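You operate a simulated robot arm through the tools that you are given. There is no shell and no other tool. Be economical: measure what you need, move in short steps, check, and stop when the job is done.

Carry out the task below with a simulated robot arm. There is one attempt and no reset: what you move stays moved.

Task
Fit a fresh filter and the green-knobbed plate into the upturned lid.
Fine: both lie in the drawer, fresh filters have green tabs; filter first, plate twisted home, drawer shut, the rest in it left.

The check looks at the end state, three seconds after you hand in, the way a careful person would. Anything else that was tipped, shoved, dropped, spilled or broken makes it a failure. A push-on lid holds only when it is set on centred and level and pressed home; a screw cap is set on level and turned clockwise until tight.

Robot
A 6-joint arm with a two-finger parallel gripper on a trunk, on a base that drives. Base frame: it is fixed to the floor where the robot stands at the start and does not move with it; the origin is under the middle of the robot, x ahead of it, y to its left, z up; the surface under the hand at the start is at about z = 0.88. Units: m, rad, N and s.
With the tool pointing down near the work surface it reaches from about 0.1 to 0.74 m from the robot's upright axis, wherever it stands. Its first joint turns from -2.897 to 2.897 rad. Places, roughly: container bench drawer [0.6, -0.1, 0.8]. Payload 3.91 kg.
The TCP is the grasp point between the finger pads, 0.03 m short of the fingertips. In the tool frame z runs along the fingers and y along their closing line. The gripper opens to 0.11 m. The fingers are 0.02 m wide and 0.01 m thick; the gripper's body (0.048 by 0.112 m) begins 0.055 m behind the TCP.
Orientation is that of the tool frame in the base frame, as [roll, pitch, yaw] about the fixed x, y, z axes, in that order (R = Rz(yaw) Ry(pitch) Rx(roll)). With the fingers straight down and closing along the base's y, the tool's x points along the base's -x, its y along +y and its z along -z.

Tools
- The arm moves only by the tool nudge_tool. Its argument "commands" is text: rows parted by semicolons, each of 7 numbers parted by spaces: the shift along the tool's x, y, z in m, then the turn, a rotation vector about the tool's x, y, z in rad, then the gripper command, from -1 (fully open) to 1 (shut), values between in proportion. In form: tx ty tz wx wy wz claw; .... A call has 1 to 12 rows; each row is the pose to reach, as a shift and turn from the pose commanded when the call began, along the tool's axes at that moment. Rows are played at 5 a second. More than 0.05 m and 0.15 rad between two rows, or a gripper value outside its range, and nothing of the call is played. Where a pose cannot be reached the arm comes as near as it can. A force on the tool above 50 N (or 10 N above the force at the start of the call, whichever is more), or a blocked arm, ends the call early, and 0.2 s more pass. Each finger travels about 0.045 m/s and halts on what it meets, pressing with about 25 N; the grip force reading is that of the motor and also rises with nothing between the fingers. The clock runs only during rows and for 0.2 s after the last one: add rows that repeat a pose to give the fingers time. The reply holds the time, the measured pose of the TCP, the force on the tool along the base axes, the opening and the grip force, in the units named above and with some noise, with the torque about the TCP (base axes, N m) and any sound that the robot's microphone picked up.
- Cameras (640 x 400 px; columns grow to the right, rows downward): "scene" is now at [-0.0387, 0.0809, 1.2682]; the picture's right is [-0.86, -0.52, 0.00], its down [-0.35, 0.59, -0.73] and it looks along [0.38, -0.62, -0.68] (base axes); focal length 214 px, centre (320, 200). "wrist" rides on the gripper at [0.077, 0.007, -0.114] in the tool frame; the picture's right is [-0.09, 1.00, 0.00], its down [-0.80, -0.07, -0.59] and it looks along [-0.59, -0.05, 0.80] (tool axes); focal length 270 px, centre (320, 200). There is no depth. A picture from a camera that has moved, and an enlarged one, comes with that camera's place and axes in the base frame and with its lens. The place of the scene camera against the robot may be out by one fixed shift of up to 0.018 m in any direction.
- camera(camera): a new picture of that camera. The clock stands still meanwhile.
- raise_lower(by): slides the trunk up (or, below 0, down) by that many m; the arm and the scene camera ride with it, the base frame stays. It gives what a move gives, with no picture.
- steer(legs): drives the robot by 1 to 6 legs, each [ahead, turn to the left] in m and rad, along the robot's own axes; the way and the turn of a leg run together, so that a leg with both is an arc; at most 1.5 m and 3.142 rad a leg. The arm and the cameras ride along, it lands a little off, and it stops where it bumps. It gives what a move gives.
- pan_tilt(pan, tilt): turns the head with the scene camera to pan (to the left, within 2.705 rad either way) and tilt (down, from -0.506 to 1.204), counted from straight ahead of the robot. It gives what a move gives.
- close_up(camera, box): a new picture of the part [left, top, right, bottom] of that camera's present view, enlarged. The clock stands still meanwhile.
- job_done(): hands the job in; it is judged then, once.

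Go step by step. Nothing tells you exact positions but the pictures and the camera data: compare them with the known pose of the tool, close in by small moves and look again before you grip or let go. The budget is 120 turns and 98 pictures, counting those below and the enlarged ones. Unless the task says otherwise, let go and move clear before handing in.

The tools are called after "Request:" as name(argument=value, ...) on one line, values as JSON. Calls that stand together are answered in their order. nudge_tool: Moves the arm, as the interface text tells. Its arguments: {"type":"object","properties":{"commands":{"type":"string"}},"required":["commands"]} The other tools are called the same way: raise_lower (by) slides the trunk up or down; steer (legs) drives the base; pan_tilt (pan, tilt) turns the head that bears the scene camera; camera (camera) takes a picture; close_up (camera, box) takes an enlarged picture of a part of a camera's view; job_done () hands the job in.

At the start:

```text
time: 0.0
ee_pos: [0.3649, -0.1408, 1.1714]
ee_rot: [-3.141, -0.001, 3.139]
ft_force: [-0.8, 0.3, -0.3]
ft_torque: [-0.03, 0.01, 0.0]
finger_gap: 0.11
grip_force: 0.0
trunk travel left (down, up): [-0.214, 0.396]
robot x, y, heading: [-0.0017, 0.0032, -0.004]
head pan, tilt: [-1.028, 0.754]
```

scene: 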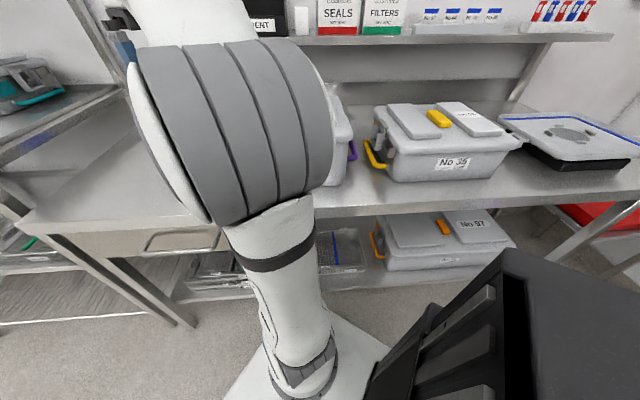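
wrist: 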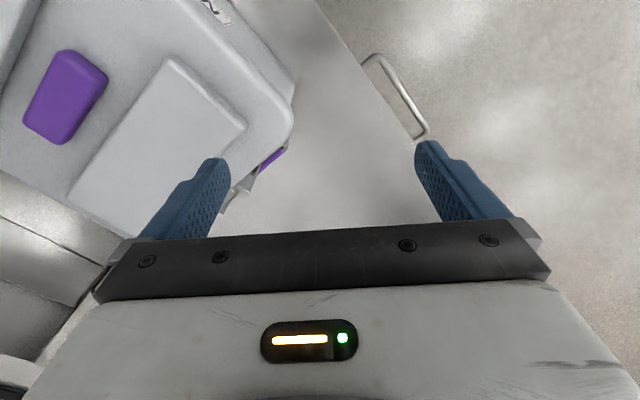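

The scene camera shows a bench to the robot's front right, with a drawer and handle, boxes and an upturned lid on the right. I'll look around first.

Request:
pan_tilt(pan=-0.3, tilt=0.75)

Request:
camera(camera="scene")

Request:
pan_tilt(pan=-1.6, tilt=0.6)

Request:
camera(camera="scene")

```text
time: 1.1
ee_pos: [0.3649, -0.1432, 1.1727]
ee_rot: [3.141, 0.0, 3.139]
ft_force: [-0.4, 0.0, 0.5]
ft_torque: [0.0, 0.01, -0.02]
finger_gap: 0.11
grip_force: 0.0
trunk travel left (down, up): [-0.214, 0.396]
robot x, y, heading: [-0.0037, 0.0078, -0.003]
head pan, tilt: [-0.3, 0.75]
```

```text
95 pictures are left
camera scene: at [-0.0023, 0.1272, 1.2684], right [-0.3, -0.95, 0.0], down [-0.65, 0.2, -0.73], along [0.7, -0.22, -0.68], focal length 214 px, centre (320, 200)
```

scene: 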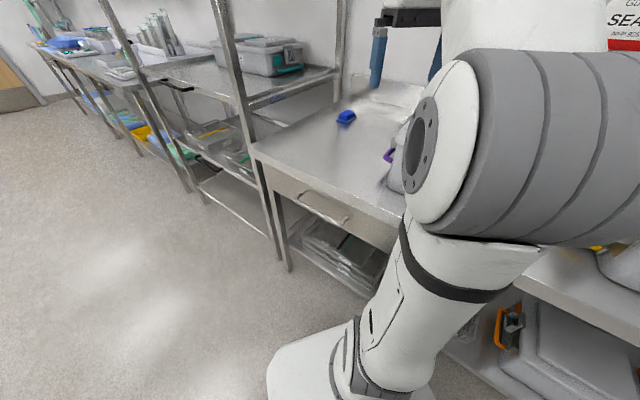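

```text
time: 2.6
ee_pos: [0.3658, -0.1414, 1.1713]
ee_rot: [3.141, -0.002, 3.137]
ft_force: [-0.3, -0.9, 0.7]
ft_torque: [-0.01, -0.02, 0.0]
finger_gap: 0.11
grip_force: 0.1
trunk travel left (down, up): [-0.214, 0.396]
robot x, y, heading: [-0.001, 0.0052, -0.001]
head pan, tilt: [-1.6, 0.6]
```

```text
94 pictures are left
camera scene: at [-0.084, 0.0635, 1.2813], right [-1.0, 0.03, 0.0], down [0.02, 0.56, -0.83], along [-0.02, -0.82, -0.56], focal length 214 px, centre (320, 200)
```

scene: 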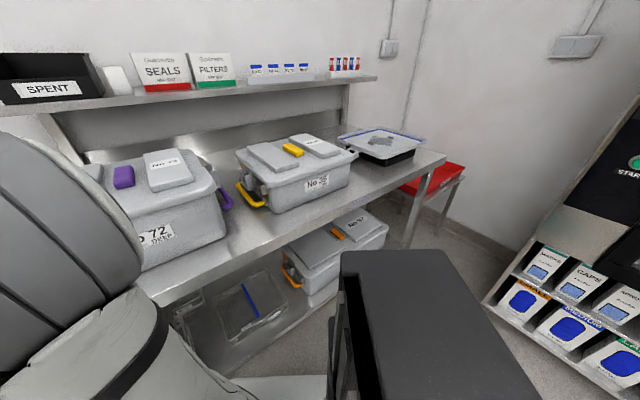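

The bench runs obliquely (its front edge is about 35° from base x). I'll zoom in on the lid.

Request:
close_up(camera="scene", box=[310, 100, 470, 200])

Request:
close_up(camera="scene", box=[0, 30, 380, 268])

```text
4.00 times, centred on (390, 150) of scene
camera zoom: at [-0.084, 0.0635, 1.2813], right [-1.0, 0.03, 0.0], down [0.02, 0.56, -0.83], along [-0.02, -0.82, -0.56], focal length 858 px, centre (40, 400)
```

zoom: 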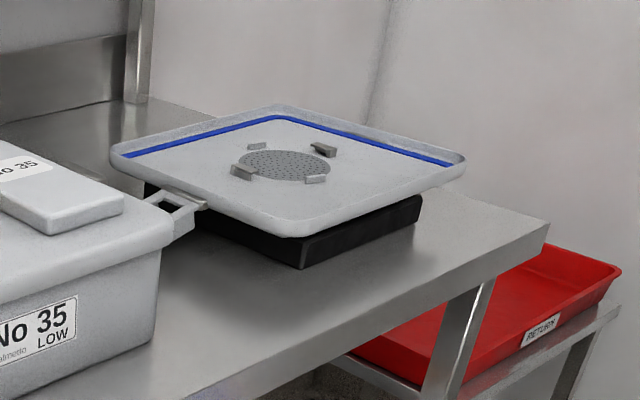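

```text
1.68 times, centred on (190, 149) of scene
camera zoom: at [-0.084, 0.0635, 1.2813], right [-1.0, 0.03, 0.0], down [0.02, 0.56, -0.83], along [-0.02, -0.82, -0.56], focal length 360 px, centre (538, 286)
```

zoom: 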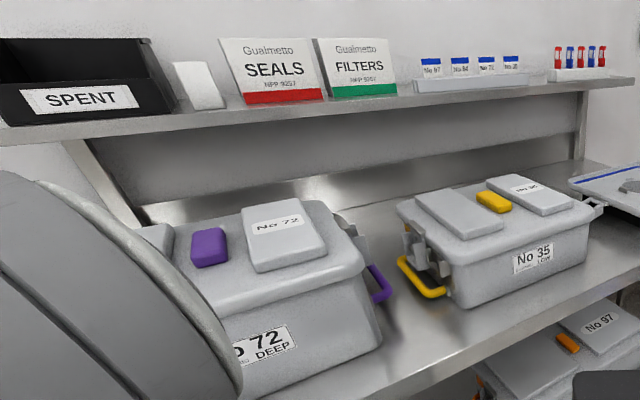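

The lid sits upturned on a black stand at about (-0.4, -0.86), with a perforated disc and four lugs. There's a black cabinet-like thing near the robot; I'll look lower and around before driving.

Request:
pan_tilt(pan=-1.9, tilt=1.1)

Request:
camera(camera="scene")

Request:
pan_tilt(pan=-2.6, tilt=0.7)

Request:
camera(camera="scene")

Request:
pan_tilt(pan=1.2, tilt=0.7)

Request:
camera(camera="scene")

```text
time: 3.5
ee_pos: [0.3645, -0.1413, 1.1709]
ee_rot: [3.141, 0.0, 3.138]
ft_force: [-0.4, -0.4, 0.8]
ft_torque: [0.02, 0.01, 0.03]
finger_gap: 0.1098
grip_force: 0.2
trunk travel left (down, up): [-0.214, 0.396]
robot x, y, heading: [0.0009, 0.0057, 0.0]
head pan, tilt: [-1.901, 1.1]
```

```text
91 pictures are left
camera scene: at [-0.1019, 0.092, 1.2427], right [-0.95, 0.32, 0.0], down [0.29, 0.84, -0.45], along [-0.15, -0.43, -0.89], focal length 214 px, centre (320, 200)
```

scene: 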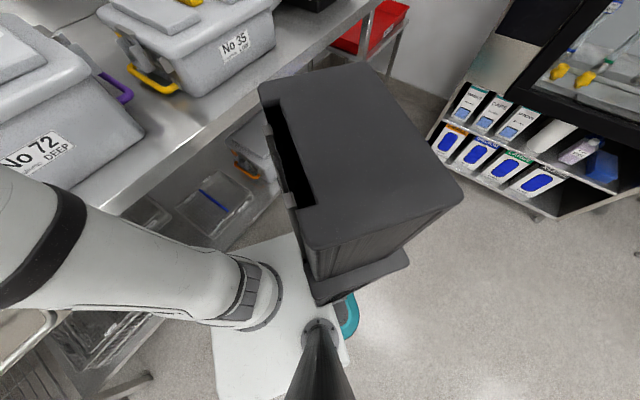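

```text
time: 4.6
ee_pos: [0.3647, -0.1427, 1.1722]
ee_rot: [-3.141, 0.001, 3.14]
ft_force: [-0.2, -0.7, 1.1]
ft_torque: [0.0, 0.0, -0.02]
finger_gap: 0.1097
grip_force: 0.1
trunk travel left (down, up): [-0.214, 0.396]
robot x, y, heading: [-0.0004, 0.0077, 0.009]
head pan, tilt: [-2.601, 0.7]
```

```text
90 pictures are left
camera scene: at [-0.1542, 0.108, 1.2726], right [-0.52, 0.86, 0.0], down [0.55, 0.33, -0.76], along [-0.66, -0.39, -0.64], focal length 214 px, centre (320, 200)
```

scene: 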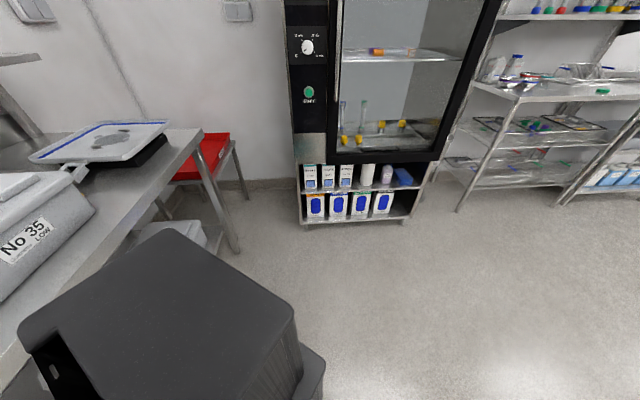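

```text
time: 7.7
ee_pos: [0.3646, -0.1409, 1.1708]
ee_rot: [-3.141, 0.0, 3.139]
ft_force: [0.3, 0.2, -0.2]
ft_torque: [-0.01, 0.0, 0.01]
finger_gap: 0.1098
grip_force: 0.2
trunk travel left (down, up): [-0.214, 0.396]
robot x, y, heading: [0.0021, 0.0053, 0.003]
head pan, tilt: [1.201, 0.7]
```

```text
89 pictures are left
camera scene: at [-0.0506, 0.231, 1.2726], right [0.93, -0.36, 0.0], down [-0.23, -0.6, -0.76], along [0.28, 0.71, -0.64], focal length 214 px, centre (320, 200)
```

scene: 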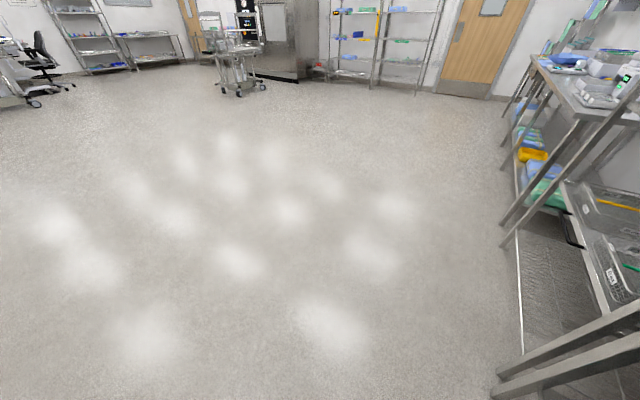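

The black tower is the robot's own, at its right rear. I plan to stand squarely in front of the drawer (handle about (0.46,-0.02), pull direction (-0.57,0.82)), after lifting the arm clear.

Request:
raise_lower(by=0.15)

Request:
steer(legs=[[0, -0.965], [-0.38, 0], [0, 1.571], [0.33, 0], [0, -1.571]])

Request:
pan_tilt(pan=0.35, tilt=0.7)

Request:
camera(camera="scene")

Request:
camera(camera="wrist")

```text
time: 9.4
ee_pos: [0.3636, -0.1411, 1.3211]
ee_rot: [-3.141, 0.001, 3.139]
ft_force: [-0.1, 0.9, -0.5]
ft_torque: [-0.02, 0.0, 0.02]
finger_gap: 0.1098
grip_force: 0.0
trunk travel left (down, up): [-0.364, 0.246]
robot x, y, heading: [-0.0036, 0.0057, 0.0]
head pan, tilt: [1.201, 0.7]
```

```text
time: 23.6
ee_pos: [0.1371, 0.1139, 1.3216]
ee_rot: [3.141, 0.002, 2.187]
ft_force: [-0.4, 0.2, 0.7]
ft_torque: [0.03, -0.02, 0.01]
finger_gap: 0.1099
grip_force: 0.1
trunk travel left (down, up): [-0.364, 0.246]
robot x, y, heading: [0.0551, 0.4993, -0.949]
head pan, tilt: [1.201, 0.7]
```

```text
time: 24.7
ee_pos: [0.1366, 0.1136, 1.3218]
ee_rot: [3.141, 0.0, 2.189]
ft_force: [-0.4, 0.5, 0.3]
ft_torque: [-0.01, 0.02, 0.04]
finger_gap: 0.11
grip_force: 0.0
trunk travel left (down, up): [-0.364, 0.246]
robot x, y, heading: [0.0529, 0.5037, -0.944]
head pan, tilt: [0.351, 0.7]
```

```text
88 pictures are left
camera scene: at [0.1965, 0.6023, 1.4226], right [-0.56, -0.83, 0.0], down [-0.54, 0.36, -0.76], along [0.64, -0.43, -0.64], focal length 214 px, centre (320, 200)
```

scene: 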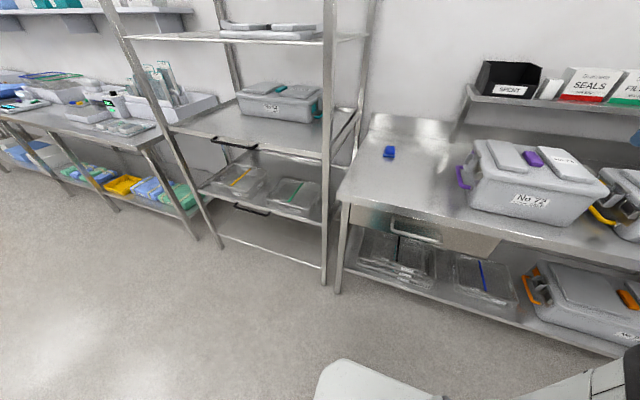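

```text
87 pictures are left
camera wrist: at [0.0992, 0.1801, 1.4357], right [0.86, 0.5, 0.0], down [0.41, -0.69, 0.59], along [0.3, -0.51, -0.8], focal length 270 px, centre (320, 200)
```

wrist: 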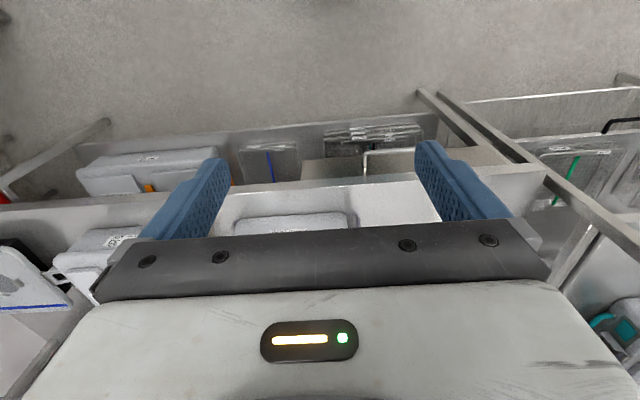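

Good view of the drawer now. Zooming in on drawer and handle.

Request:
close_up(camera="scene", box=[336, 170, 512, 280])

```text
3.64 times, centred on (424, 225) of scene
camera zoom: at [0.1965, 0.6023, 1.4226], right [-0.56, -0.83, 0.0], down [-0.54, 0.36, -0.76], along [0.64, -0.43, -0.64], focal length 780 px, centre (-58, 109)
```

zoom: 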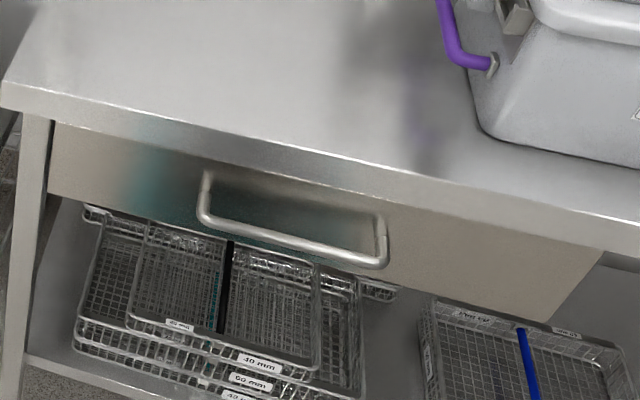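

The handle is a U-bar protruding about 6 cm, its bar around (0.438,-0.005,0.794). I'll rotate the hand 90° so the fingers close across the bar, then tilt 40° forward.

Request:
nudge_tool(commands="0 0 0 0 0 0.143 -1;0 0 0 0 0 0.286 -1;0 0 0 0 0 0.429 -1;0 0 0 0 0 0.571 -1;0 0 0 0 0 0.714 -1;0 0 0 0 0 0.857 -1;0 0 0 0 0 1.0 -1;0 0 0 0 0 1.143 -1;0 0 0 0 0 1.286 -1;0 0 0 0 0 1.429 -1;0 0 0 0 0 1.571 -1")

Request:
nudge_tool(commands="0 0 0 -0.14 0 0 -1;0 0 0 -0.28 0 0 -1;0 0 0 -0.42 0 0 -1;0 0 0 -0.56 0 0 -1;0 0 0 -0.7 0 0 -1")

Request:
raise_lower(by=-0.2)

Request:
camera(camera="wrist")

Request:
camera(camera="scene")

```text
time: 27.1
ee_pos: [0.1357, 0.1117, 1.3219]
ee_rot: [3.141, 0.0, 0.613]
ft_force: [1.0, -0.2, 0.7]
ft_torque: [0.03, 0.0, 0.01]
finger_gap: 0.11
grip_force: 0.1
trunk travel left (down, up): [-0.364, 0.246]
robot x, y, heading: [0.0566, 0.5027, -0.941]
head pan, tilt: [0.351, 0.7]
```

```text
time: 28.3
ee_pos: [0.1361, 0.1145, 1.321]
ee_rot: [2.439, 0.0, 0.617]
ft_force: [-0.4, 0.8, 0.6]
ft_torque: [-0.01, 0.04, -0.01]
finger_gap: 0.1098
grip_force: 0.2
trunk travel left (down, up): [-0.364, 0.246]
robot x, y, heading: [0.0496, 0.5061, -0.942]
head pan, tilt: [0.351, 0.7]
```

```text
time: 30.5
ee_pos: [0.1353, 0.113, 1.1217]
ee_rot: [2.441, 0.0, 0.617]
ft_force: [-0.1, -0.3, -0.3]
ft_torque: [-0.02, 0.02, 0.01]
finger_gap: 0.1102
grip_force: 0.1
trunk travel left (down, up): [-0.164, 0.446]
robot x, y, heading: [0.0535, 0.5065, -0.94]
head pan, tilt: [0.351, 0.7]
```

```text
85 pictures are left
camera wrist: at [0.1607, 0.2144, 1.213], right [0.37, -0.67, 0.64], down [-0.91, -0.11, 0.41], along [-0.21, -0.73, -0.65], focal length 270 px, centre (320, 200)
```

wrist: 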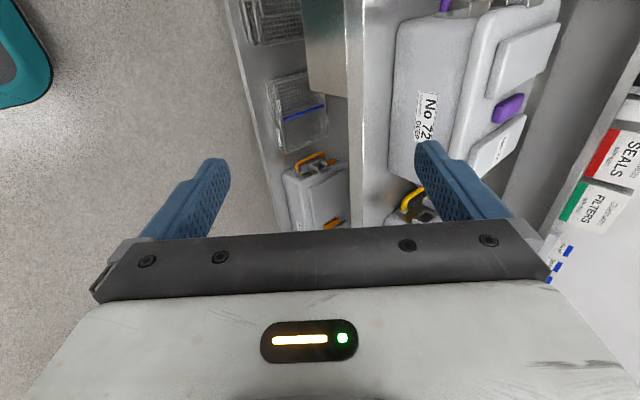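

```text
84 pictures are left
camera scene: at [0.1964, 0.6024, 1.2227], right [-0.56, -0.83, 0.0], down [-0.53, 0.36, -0.76], along [0.64, -0.43, -0.64], focal length 214 px, centre (320, 200)
```

scene: 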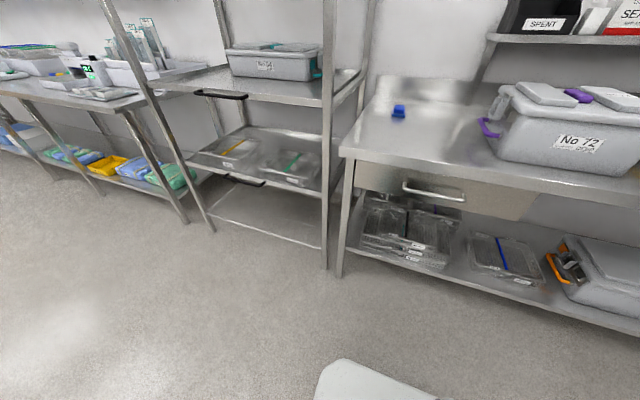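

Now a second scene height gives me triangulation for the handle; zooming in.

Request:
close_up(camera="scene", box=[346, 140, 506, 240])

```text
4.00 times, centred on (426, 190) of scene
camera zoom: at [0.1964, 0.6024, 1.2227], right [-0.56, -0.83, 0.0], down [-0.53, 0.36, -0.76], along [0.64, -0.43, -0.64], focal length 858 px, centre (-104, 240)
```

zoom: 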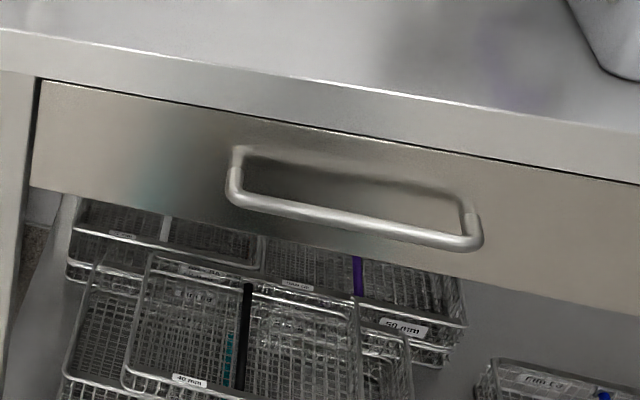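

Triangulated bar centre is about (0.437,-0.001,0.797). Moving to a pre-grasp point 12 cm back along the approach.

Request:
nudge_tool(commands="0.0224 -0.0006 0.0375 0 0 0 -0.09;0.0449 -0.0012 0.0751 0 0 0 -0.09;0.0673 -0.0019 0.1126 0 0 0 -0.09;0.0897 -0.0025 0.1502 0 0 0 -0.09;0.1121 -0.0031 0.1877 0 0 0 -0.09;0.1345 -0.0037 0.2253 0 0 0 -0.09;0.157 -0.0044 0.2628 0 0 0 -0.09;0.1794 -0.005 0.3004 0 0 0 -0.09")

Request:
camera(camera="wrist")

Request:
camera(camera="scene")

```text
time: 32.3
ee_pos: [0.3913, 0.0621, 0.8904]
ee_rot: [2.441, 0.0, 0.615]
ft_force: [0.0, 0.5, 0.4]
ft_torque: [0.0, 0.0, 0.02]
finger_gap: 0.0601
grip_force: 0.0
trunk travel left (down, up): [-0.164, 0.446]
robot x, y, heading: [0.0519, 0.5013, -0.94]
head pan, tilt: [0.351, 0.7]
```

```text
82 pictures are left
camera wrist: at [0.4169, 0.163, 0.9815], right [0.37, -0.67, 0.64], down [-0.91, -0.11, 0.41], along [-0.21, -0.73, -0.65], focal length 270 px, centre (320, 200)
```

wrist: 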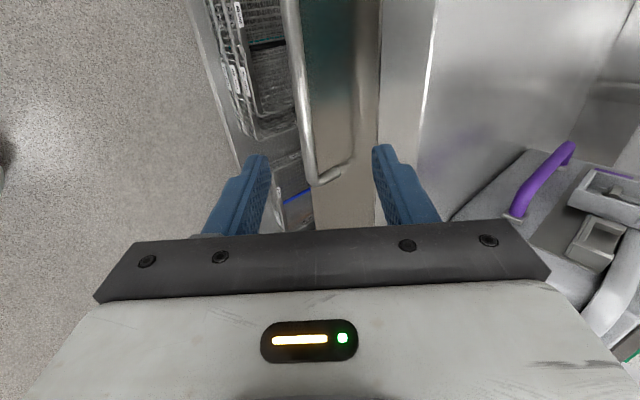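

```text
81 pictures are left
camera scene: at [0.1962, 0.6026, 1.2227], right [-0.56, -0.83, 0.0], down [-0.53, 0.36, -0.77], along [0.64, -0.43, -0.64], focal length 214 px, centre (320, 200)
```

scene: 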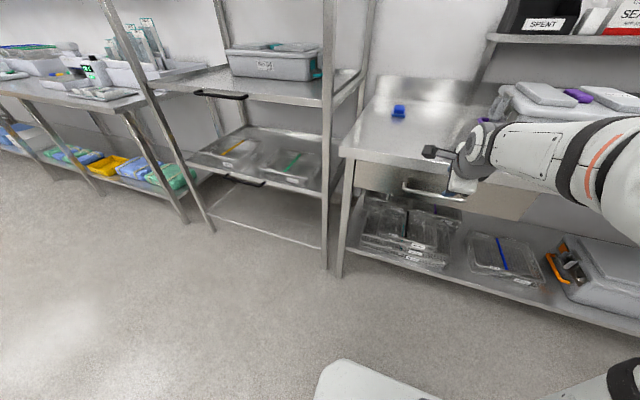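

The bar is about 13 mm off towards the tool's −y. I'll correct and advance, stopping to look.

Request:
nudge_tool(commands="0.005 -0.013 0 0 0 0 -0.09;0.01 -0.013 0.04 0 0 0 -0.09;0.01 -0.013 0.08 0 0 0 -0.09;0.01 -0.013 0.1 0 0 0 -0.09")

Request:
camera(camera="wrist")

Request:
close_up(camera="scene", box=[366, 130, 526, 230])

```text
time: 33.3
ee_pos: [0.4324, 0.0211, 0.8063]
ee_rot: [2.442, -0.001, 0.617]
ft_force: [-0.4, 0.5, -0.5]
ft_torque: [0.01, 0.02, -0.01]
finger_gap: 0.0601
grip_force: 0.1
trunk travel left (down, up): [-0.164, 0.446]
robot x, y, heading: [0.0538, 0.5006, -0.939]
head pan, tilt: [0.351, 0.7]
```

```text
80 pictures are left
camera wrist: at [0.4567, 0.1228, 0.897], right [0.37, -0.67, 0.64], down [-0.91, -0.11, 0.41], along [-0.21, -0.73, -0.65], focal length 270 px, centre (320, 200)
```

wrist: 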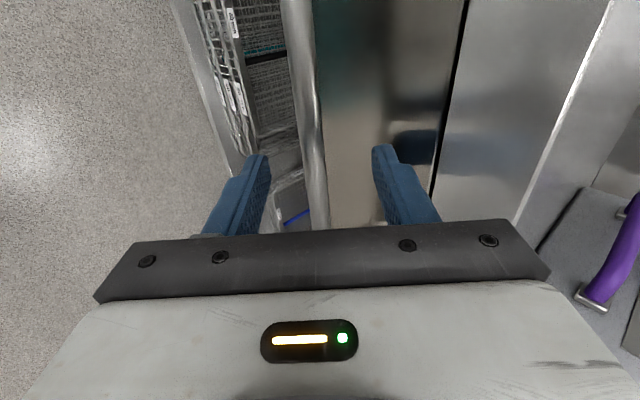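

```text
4.00 times, centred on (446, 180) of scene
camera zoom: at [0.1965, 0.6023, 1.2226], right [-0.56, -0.83, 0.0], down [-0.54, 0.36, -0.76], along [0.64, -0.43, -0.64], focal length 858 px, centre (-184, 280)
```

zoom: 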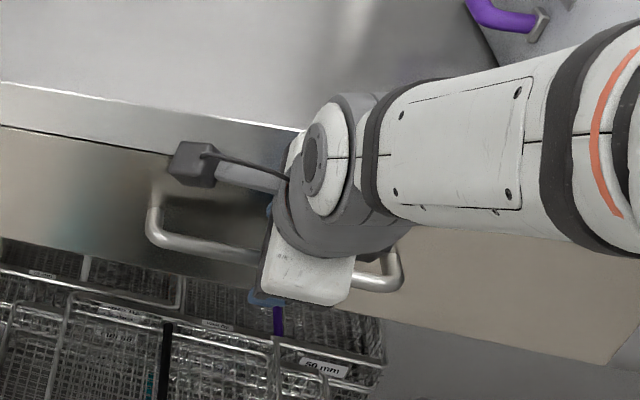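

The bar lies between the fingers. A bit further in, then close.

Request:
nudge_tool(commands="0 0 0.01 0 0 0 -0.09;0 0 0.02 0 0 0 -0.09;0 0 0.02 0 0 0 0.3;0 0 0.02 0 0 0 0.7;0 0 0.02 0 0 0 1;0 0 0.02 0 0 0 1;0 0 0.02 0 0 0 1;0 0 0.02 0 0 0 1")

Request:
camera(camera="wrist")

```text
time: 33.9
ee_pos: [0.4355, 0.0182, 0.8029]
ee_rot: [2.426, -0.002, 0.614]
ft_force: [-22.0, 29.4, 24.3]
ft_torque: [-0.97, -0.75, 0.02]
finger_gap: 0.0537
grip_force: 0.1
trunk travel left (down, up): [-0.164, 0.446]
robot x, y, heading: [0.0547, 0.5083, -0.944]
head pan, tilt: [0.351, 0.7]
stopped in row 2: the force on the tool passed its limit at 60 N (the readings are from after the stop); the commanded pose is now the measured one
```

```text
78 pictures are left
camera wrist: at [0.4591, 0.1195, 0.8931], right [0.36, -0.67, 0.65], down [-0.91, -0.1, 0.4], along [-0.2, -0.74, -0.64], focal length 270 px, centre (320, 200)
```

wrist: 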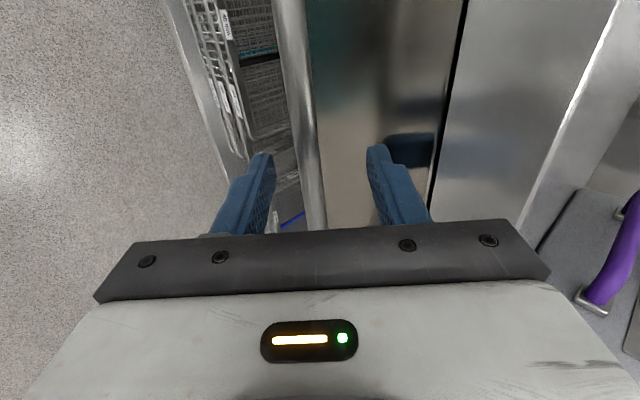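

The inner fingertip touched the drawer front. I'll back off slightly and close here.

Request:
nudge_tool(commands="0 -0.003 -0.004 0 0 0 0;0 -0.005 -0.005 0 0 0 0.3;0 -0.005 -0.005 0 0 0 0.7;0 -0.005 -0.005 0 0 0 1;0 -0.005 -0.005 0 0 0 1;0 -0.005 -0.005 0 0 0 1;0 -0.005 -0.005 0 0 0 1")

Request:
camera(camera="wrist")

```text
time: 35.5
ee_pos: [0.4348, 0.0195, 0.7972]
ee_rot: [2.433, -0.002, 0.616]
ft_force: [0.8, -0.8, 0.2]
ft_torque: [0.01, -0.05, -0.02]
finger_gap: 0.0138
grip_force: 45.3
trunk travel left (down, up): [-0.164, 0.446]
robot x, y, heading: [0.0512, 0.503, -0.941]
head pan, tilt: [0.351, 0.7]
```

```text
77 pictures are left
camera wrist: at [0.4577, 0.1208, 0.888], right [0.36, -0.67, 0.65], down [-0.91, -0.1, 0.4], along [-0.2, -0.74, -0.65], focal length 270 px, centre (320, 200)
```

wrist: 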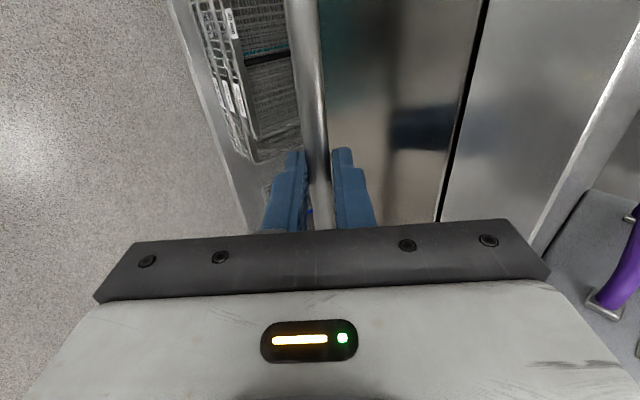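

Gripped (13.8 mm bar). Pulling straight out along −n, 0.22 m.

Request:
nudge_tool(commands="0 -0.0152 -0.013 0 0 0 1;0 -0.0304 -0.026 0 0 0 1;0 -0.0455 -0.0391 0 0 0 1;0 -0.0607 -0.0521 0 0 0 1;0 -0.0759 -0.0651 0 0 0 1;0 -0.0911 -0.0781 0 0 0 1;0 -0.1063 -0.0911 0 0 0 1;0 -0.1214 -0.1042 0 0 0 1;0 -0.1366 -0.1172 0 0 0 1;0 -0.1518 -0.1302 0 0 0 1;0 -0.167 -0.1432 0 0 0 1")

Request:
camera(camera="scene")

```text
time: 37.9
ee_pos: [0.3075, 0.197, 0.7955]
ee_rot: [2.46, 0.002, 0.614]
ft_force: [0.4, -1.3, 44.9]
ft_torque: [-0.46, -0.42, -0.07]
finger_gap: 0.0133
grip_force: 45.6
trunk travel left (down, up): [-0.164, 0.446]
robot x, y, heading: [0.0485, 0.5046, -0.946]
head pan, tilt: [0.351, 0.7]
```

```text
76 pictures are left
camera scene: at [0.1945, 0.6041, 1.2302], right [-0.56, -0.83, 0.0], down [-0.53, 0.36, -0.77], along [0.64, -0.43, -0.64], focal length 214 px, centre (320, 200)
```

scene: 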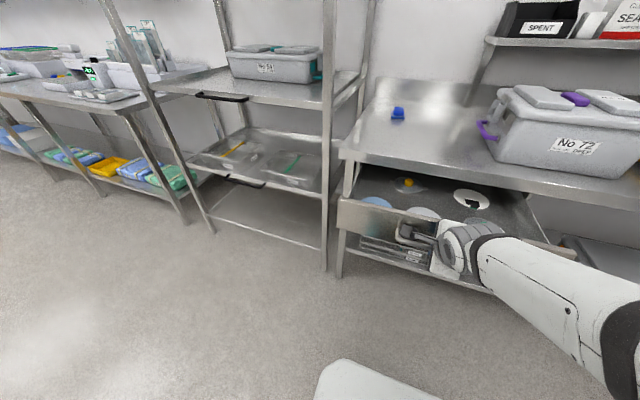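

The drawer is open about 0.22 m. Zooming into its contents.

Request:
close_up(camera="scene", box=[326, 155, 526, 280])

```text
3.20 times, centred on (426, 218) of scene
camera zoom: at [0.1945, 0.6041, 1.2302], right [-0.56, -0.83, 0.0], down [-0.53, 0.36, -0.77], along [0.64, -0.43, -0.64], focal length 686 px, centre (-19, 144)
```

zoom: 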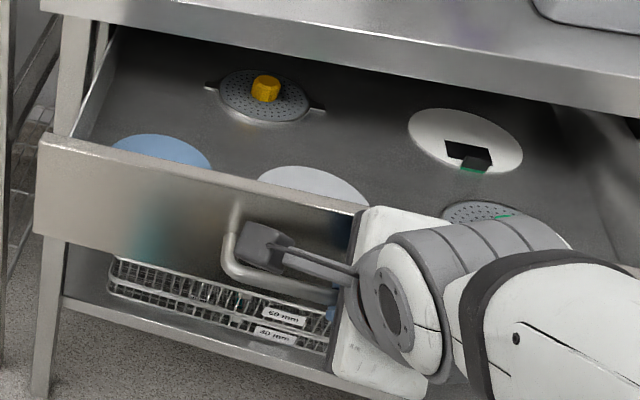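

I'll release the handle and lift clear for a proper look.

Request:
nudge_tool(commands="0 0 0 0 0 0 0.3;0 0 0 0 0 0 0.3;0 0 -0.03 0 0 0 0.3;0 0 -0.07 0 0 0 0.3;0 0 -0.11 0 0 0 0.3;0 0 -0.15 0 0 0 0.3;-0.03 0.02 -0.18 0 0 0 0.3;-0.05 0.04 -0.2 0 0 0 0.3;-0.08 0.06 -0.22 0 0 0 0.3")

Request:
camera(camera="scene")

Request:
close_up(camera="scene", box=[326, 155, 566, 305])

```text
time: 38.8
ee_pos: [0.2851, 0.222, 0.7692]
ee_rot: [2.665, 0.042, 0.597]
ft_force: [-1.6, 2.7, -3.6]
ft_torque: [0.12, 0.15, 0.0]
finger_gap: 0.036
grip_force: 0.0
trunk travel left (down, up): [-0.164, 0.446]
robot x, y, heading: [0.0577, 0.5054, -0.945]
head pan, tilt: [0.351, 0.7]
stopped in row 4: the arm was blocked; the commanded pose is now the measured one
```

```text
74 pictures are left
camera scene: at [0.196, 0.603, 1.2287], right [-0.56, -0.83, 0.0], down [-0.53, 0.36, -0.77], along [0.64, -0.43, -0.64], focal length 214 px, centre (320, 200)
```

scene: 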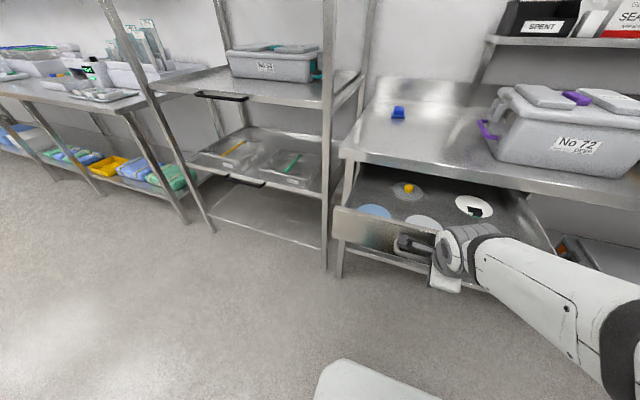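

```text
2.67 times, centred on (446, 230) of scene
camera zoom: at [0.196, 0.603, 1.2287], right [-0.56, -0.83, 0.0], down [-0.53, 0.36, -0.77], along [0.64, -0.43, -0.64], focal length 572 px, centre (-16, 120)
```

zoom: 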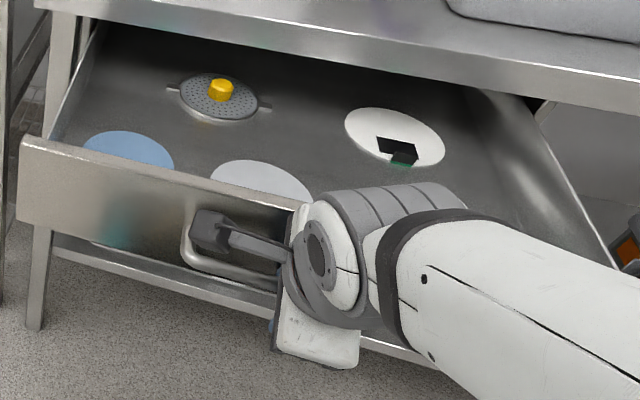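

The arm got blocked while retreating and the tool rotated slightly; checking with the wrist camera.

Request:
camera(camera="wrist")

```text
72 pictures are left
camera wrist: at [0.3269, 0.3069, 0.8706], right [0.44, -0.77, 0.46], down [-0.83, -0.16, 0.53], along [-0.33, -0.62, -0.71], focal length 270 px, centre (320, 200)
```

wrist: 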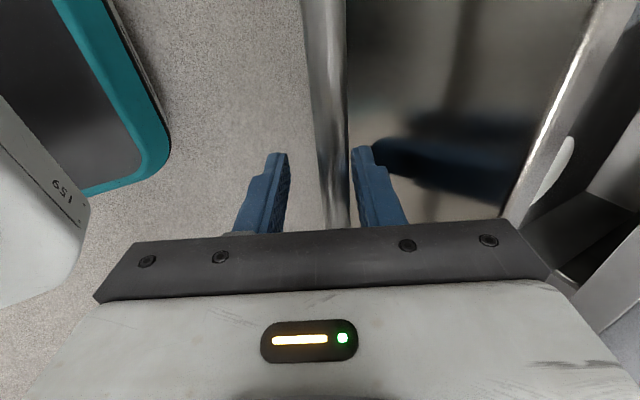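

Looks like a joint limit close to the robot. I'll open a bit more and lift with the trunk instead, which keeps the arm posture.

Request:
nudge_tool(commands="0 0 0 0 0 0 0;0 0 0 0.1 0 0 0;0 0 0 0.1 0 0 0")

Request:
raise_lower(by=0.04)

Request:
camera(camera="wrist")

```text
time: 39.6
ee_pos: [0.2901, 0.2157, 0.7701]
ee_rot: [2.746, 0.04, 0.595]
ft_force: [0.1, 0.2, 0.3]
ft_torque: [-0.04, 0.0, -0.02]
finger_gap: 0.0551
grip_force: 0.1
trunk travel left (down, up): [-0.164, 0.446]
robot x, y, heading: [0.0514, 0.5028, -0.942]
head pan, tilt: [0.351, 0.7]
```

```text
time: 40.5
ee_pos: [0.2897, 0.216, 0.8112]
ee_rot: [2.745, 0.04, 0.595]
ft_force: [0.4, -0.1, 0.3]
ft_torque: [-0.02, -0.02, 0.04]
finger_gap: 0.0546
grip_force: 0.1
trunk travel left (down, up): [-0.204, 0.406]
robot x, y, heading: [0.0548, 0.5013, -0.944]
head pan, tilt: [0.351, 0.7]
```

```text
71 pictures are left
camera wrist: at [0.3357, 0.2938, 0.9165], right [0.46, -0.8, 0.39], down [-0.81, -0.19, 0.55], along [-0.37, -0.57, -0.74], focal length 270 px, centre (320, 200)
```

wrist: 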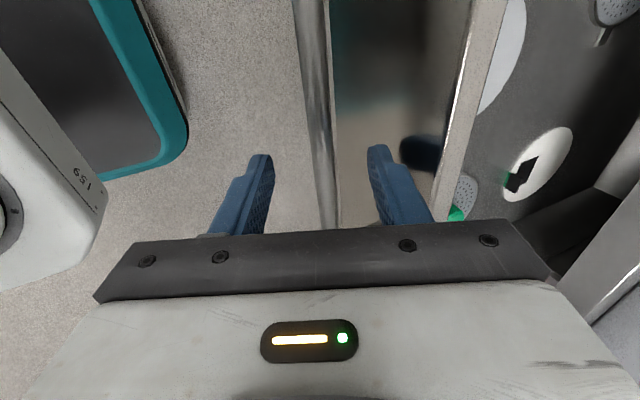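

Free of contact. Raising further with the trunk.

Request:
raise_lower(by=0.28)

Request:
pan_tilt(pan=0.1, tilt=0.95)

Request:
camera(camera="scene")

Request:
camera(camera="wrist")

```text
time: 43.3
ee_pos: [0.2883, 0.2168, 1.0922]
ee_rot: [2.743, 0.04, 0.595]
ft_force: [0.3, -0.8, 0.5]
ft_torque: [-0.04, -0.02, -0.02]
finger_gap: 0.0547
grip_force: 0.0
trunk travel left (down, up): [-0.484, 0.126]
robot x, y, heading: [0.0526, 0.5053, -0.944]
head pan, tilt: [0.351, 0.7]
```

```text
time: 44.1
ee_pos: [0.2886, 0.2149, 1.0927]
ee_rot: [2.744, 0.04, 0.594]
ft_force: [0.3, 0.0, 0.3]
ft_torque: [0.01, -0.02, -0.06]
finger_gap: 0.0548
grip_force: 0.1
trunk travel left (down, up): [-0.484, 0.126]
robot x, y, heading: [0.0532, 0.5012, -0.942]
head pan, tilt: [0.099, 0.949]
```

```text
70 pictures are left
camera scene: at [0.1743, 0.5956, 1.5229], right [-0.75, -0.67, 0.0], down [-0.54, 0.61, -0.58], along [0.39, -0.43, -0.81], focal length 214 px, centre (320, 200)
```

scene: 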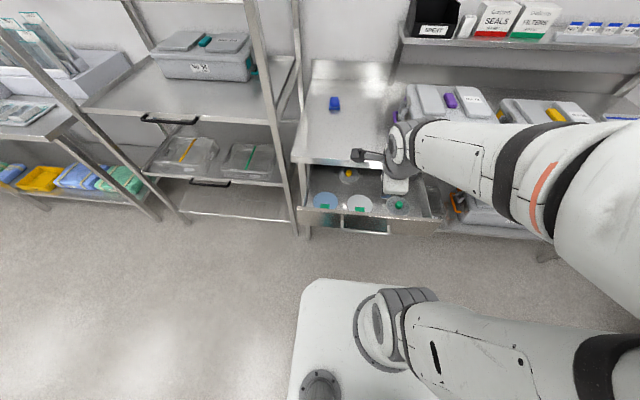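

```text
69 pictures are left
camera wrist: at [0.3357, 0.2938, 1.1965], right [0.46, -0.8, 0.39], down [-0.81, -0.19, 0.55], along [-0.37, -0.57, -0.74], focal length 270 px, centre (320, 200)
```

wrist: 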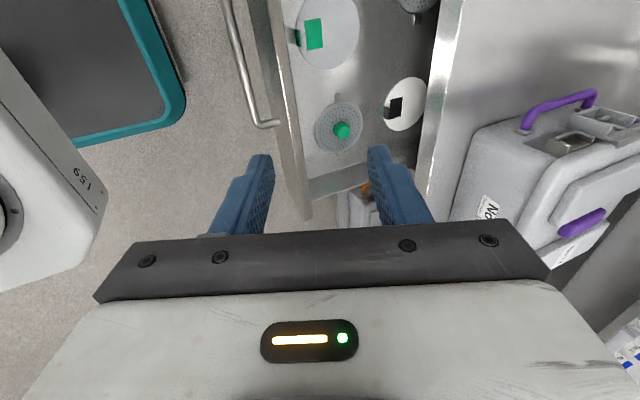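

Request:
close_up(camera="scene", box=[280, 130, 456, 240])

Request:
close_up(camera="wrist", box=[256, 0, 464, 130])

```text
3.64 times, centred on (368, 185) of scene
camera zoom: at [0.1743, 0.5956, 1.5229], right [-0.75, -0.67, 0.0], down [-0.54, 0.61, -0.58], along [0.39, -0.43, -0.81], focal length 780 px, centre (146, 254)
```

zoom: 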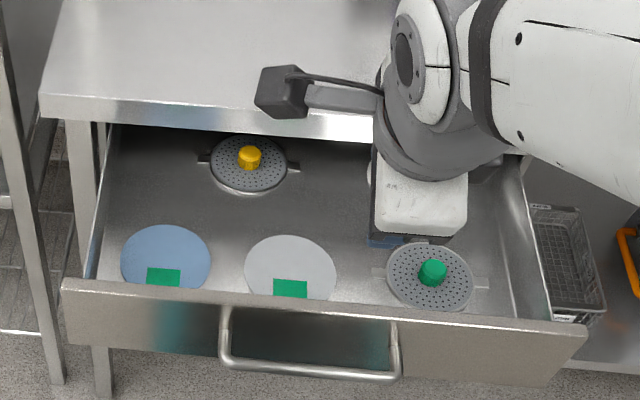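

```text
3.08 times, centred on (360, 65) of wrist
camera zoom: at [0.3357, 0.2938, 1.1965], right [0.46, -0.8, 0.39], down [-0.81, -0.19, 0.55], along [-0.37, -0.57, -0.74], focal length 832 px, centre (197, 615)
```

zoom: 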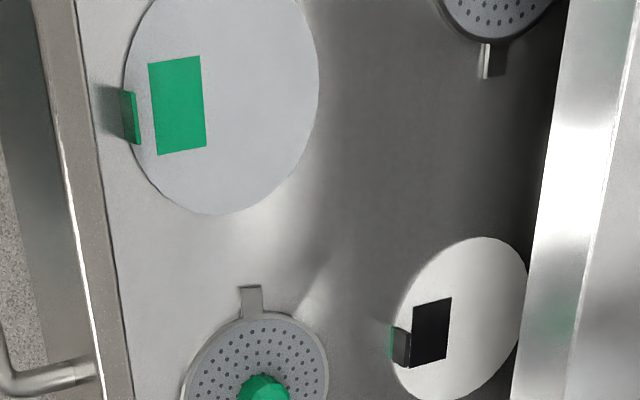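

Three filters: blue with green tab, grey-white with green tab, white with a dark tab; and the green-knob plate front right. I'll straighten the hand and hover over the grey filter to inspect closely.

Request:
nudge_tool(commands="0.003 0.02 0.03 0.1 0 0 0;0.006 0.04 0.06 0.2 0 0 0;0.009 0.06 0.09 0.3 0 0 0;0.012 0.08 0.12 0.4 0 0 0;0.015 0.097 0.15 0.4 0 0 0")

Request:
camera(camera="wrist")

Request:
close_up(camera="wrist", box=[160, 0, 480, 200])

```text
time: 45.3
ee_pos: [0.3808, 0.1017, 0.9906]
ee_rot: [-3.137, 0.039, 0.597]
ft_force: [0.1, 0.3, -0.6]
ft_torque: [-0.02, 0.02, 0.0]
finger_gap: 0.0553
grip_force: 0.0
trunk travel left (down, up): [-0.484, 0.126]
robot x, y, heading: [0.0548, 0.5023, -0.941]
head pan, tilt: [0.099, 0.949]
```

```text
66 pictures are left
camera wrist: at [0.4525, 0.1419, 1.101], right [0.49, -0.87, 0.0], down [-0.68, -0.38, 0.63], along [-0.55, -0.3, -0.78], focal length 270 px, centre (320, 200)
```

wrist: 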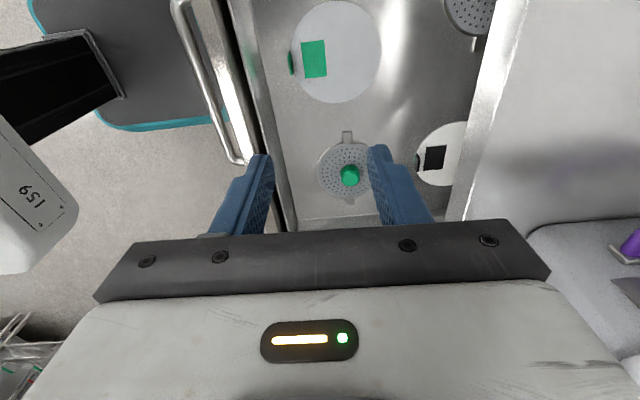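

```text
2.00 times, centred on (320, 100) of wrist
camera zoom: at [0.4525, 0.1419, 1.101], right [0.49, -0.87, 0.0], down [-0.68, -0.38, 0.63], along [-0.55, -0.3, -0.78], focal length 541 px, centre (320, 400)
```

zoom: 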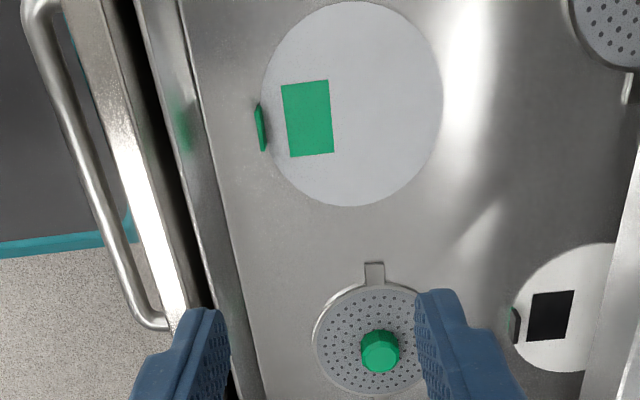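

The white filter has a dark tab (not fresh). Let me look at the blue one too by sliding 0.12 m along +e.

Request:
nudge_tool(commands="0.04 0 0 0 0 0 0;0.08 0 0 0 0 0 0;0.12 0 0 0 0 0 0")

Request:
close_up(camera="wrist", box=[160, 0, 480, 200])

```text
time: 46.1
ee_pos: [0.4803, 0.1697, 0.9857]
ee_rot: [-3.139, 0.04, 0.597]
ft_force: [-0.3, -1.4, -0.2]
ft_torque: [-0.01, 0.01, -0.02]
finger_gap: 0.0549
grip_force: 0.1
trunk travel left (down, up): [-0.484, 0.126]
robot x, y, heading: [0.0524, 0.5027, -0.944]
head pan, tilt: [0.099, 0.949]
```

```text
2.00 times, centred on (320, 100) of wrist
camera zoom: at [0.5519, 0.2108, 1.0959], right [0.49, -0.87, 0.0], down [-0.68, -0.38, 0.63], along [-0.55, -0.31, -0.78], focal length 541 px, centre (320, 400)
```

zoom: 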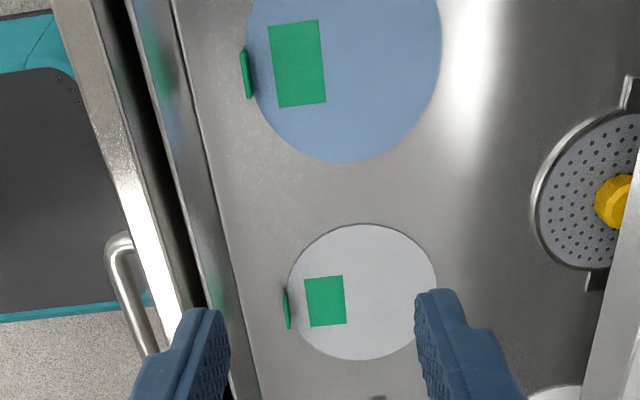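

Both discs are the same size with green tabs. I'll check the FILTERS box label on the shelf for hints about blue versus white.

Request:
pan_tilt(pan=-0.25, tilt=0.35)

Request:
camera(camera="scene")

```text
time: 47.1
ee_pos: [0.4784, 0.1705, 0.986]
ee_rot: [-3.139, 0.041, 0.595]
ft_force: [0.2, -0.8, 0.3]
ft_torque: [0.03, -0.03, -0.01]
finger_gap: 0.055
grip_force: 0.1
trunk travel left (down, up): [-0.484, 0.126]
robot x, y, heading: [0.0584, 0.5026, -0.941]
head pan, tilt: [-0.25, 0.351]
```

```text
63 pictures are left
camera scene: at [0.1605, 0.5632, 1.5739], right [-0.93, -0.37, 0.0], down [-0.13, 0.32, -0.94], along [0.35, -0.87, -0.34], focal length 214 px, centre (320, 200)
```

scene: 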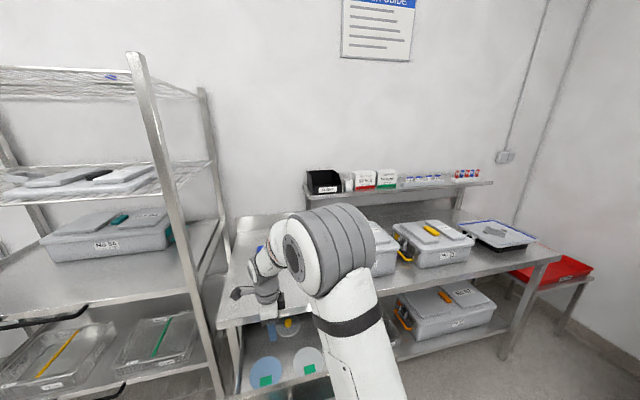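

Request:
close_up(camera="scene", box=[296, 150, 496, 275])

Request:
pan_tilt(pan=-0.25, tilt=0.0)

Request:
close_up(camera="scene", box=[320, 20, 448, 180])

```text
3.20 times, centred on (396, 212) of scene
camera zoom: at [0.1605, 0.5632, 1.5739], right [-0.93, -0.37, 0.0], down [-0.13, 0.32, -0.94], along [0.35, -0.87, -0.34], focal length 686 px, centre (77, 160)
```

zoom: 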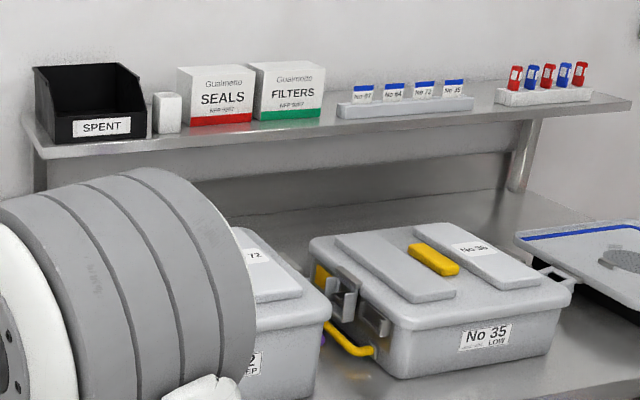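

```text
time: 47.9
ee_pos: [0.4776, 0.1697, 0.9857]
ee_rot: [-3.139, 0.041, 0.595]
ft_force: [-0.7, 0.0, -0.1]
ft_torque: [0.01, 0.0, 0.03]
finger_gap: 0.055
grip_force: 0.0
trunk travel left (down, up): [-0.484, 0.126]
robot x, y, heading: [0.0528, 0.5036, -0.942]
head pan, tilt: [-0.25, 0.0]
```

```text
2.50 times, centred on (384, 100) of scene
camera zoom: at [0.1593, 0.566, 1.6064], right [-0.93, -0.37, 0.0], down [0.0, 0.0, -1.0], along [0.37, -0.93, 0.0], focal length 536 px, centre (160, 450)
```

zoom: 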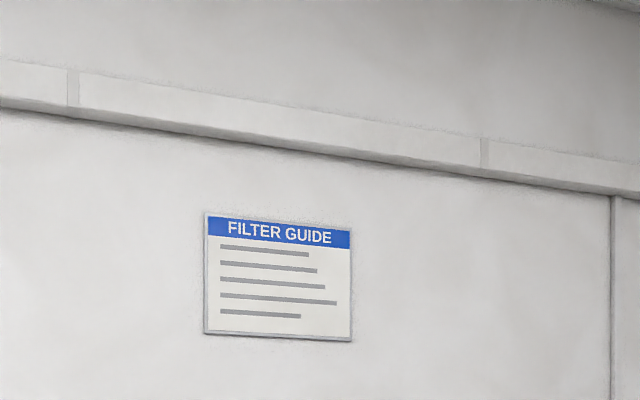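

No extra hint, so either green-tab filter will do; I pick the grey-white one, tab near (0.372, 0.138), drawer floor z≈0.745. Moving to hover 10 cm above the tab, hand levelled with slight tilt so its body clears the drawer front.

Request:
nudge_tool(commands="-0.03 -0.01 0.0 0.04 0.02 0 0.2;-0.06 -0.02 0.0 0.08 0.04 0 0.45;-0.09 -0.03 0.03 0.12 0.04 0 0.45;-0.106 -0.033 0.07 0.12 0.04 0 0.45;-0.106 -0.033 0.106 0.12 0.04 0 0.45;-0.106 -0.033 0.106 0.12 0.04 0 0.45")

Request:
camera(camera="wrist")

Request:
close_up(camera="wrist", box=[240, 60, 400, 220])

```text
time: 49.3
ee_pos: [0.371, 0.1341, 0.8825]
ee_rot: [-3.019, -0.001, 0.592]
ft_force: [-0.2, 1.0, -0.1]
ft_torque: [0.0, 0.0, -0.04]
finger_gap: 0.0302
grip_force: 0.1
trunk travel left (down, up): [-0.484, 0.126]
robot x, y, heading: [0.0546, 0.5018, -0.943]
head pan, tilt: [-0.25, 0.0]
```

```text
60 pictures are left
camera wrist: at [0.447, 0.1601, 0.9945], right [0.48, -0.87, -0.12], down [-0.66, -0.45, 0.6], along [-0.58, -0.21, -0.79], focal length 270 px, centre (320, 200)
```

wrist: 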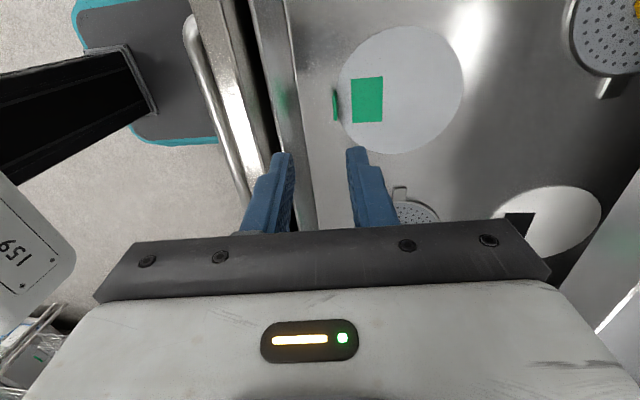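

```text
2.50 times, centred on (320, 140) of wrist
camera zoom: at [0.447, 0.1601, 0.9945], right [0.48, -0.87, -0.12], down [-0.66, -0.45, 0.6], along [-0.58, -0.21, -0.79], focal length 676 px, centre (320, 350)
```

zoom: 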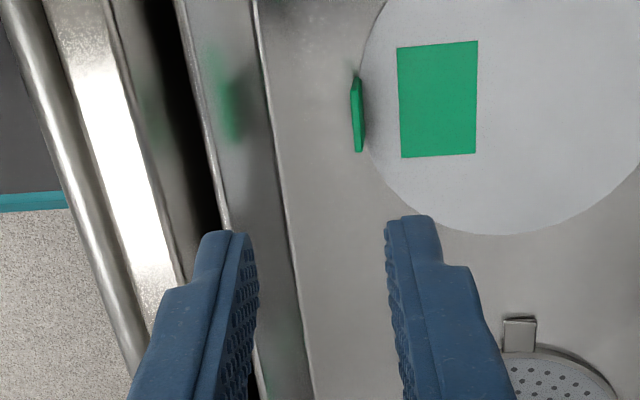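

The tab is right below the fingers. Descending vertically to fingertip height ≈0.752.

Request:
nudge_tool(commands="0 0.0048 0.04 0 0 0 0.45;0 0.0084 0.07 0 0 0 0.45;0 0.0108 0.09 0 0 0 0.45;0 0.0118 0.098 0 0 0 0.45")

Request:
camera(camera="wrist")

Request:
close_up(camera="wrist", box=[240, 80, 400, 240])

```text
time: 50.3
ee_pos: [0.3701, 0.1321, 0.7871]
ee_rot: [-3.02, 0.001, 0.592]
ft_force: [0.3, 0.2, -0.8]
ft_torque: [-0.03, -0.01, -0.02]
finger_gap: 0.0303
grip_force: 0.1
trunk travel left (down, up): [-0.484, 0.126]
robot x, y, heading: [0.0544, 0.5019, -0.942]
head pan, tilt: [-0.25, 0.0]
```

```text
58 pictures are left
camera wrist: at [0.4467, 0.1587, 0.8984], right [0.48, -0.87, -0.12], down [-0.66, -0.45, 0.6], along [-0.57, -0.21, -0.79], focal length 270 px, centre (320, 200)
```

wrist: 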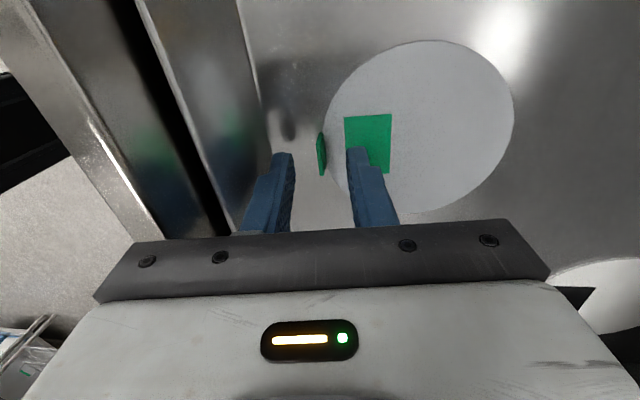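

```text
2.50 times, centred on (320, 160) of wrist
camera zoom: at [0.4467, 0.1587, 0.8984], right [0.48, -0.87, -0.12], down [-0.66, -0.45, 0.6], along [-0.57, -0.21, -0.79], focal length 676 px, centre (320, 300)
```

zoom: 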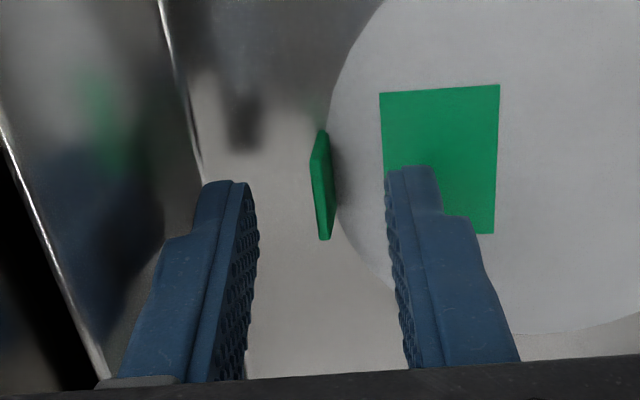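

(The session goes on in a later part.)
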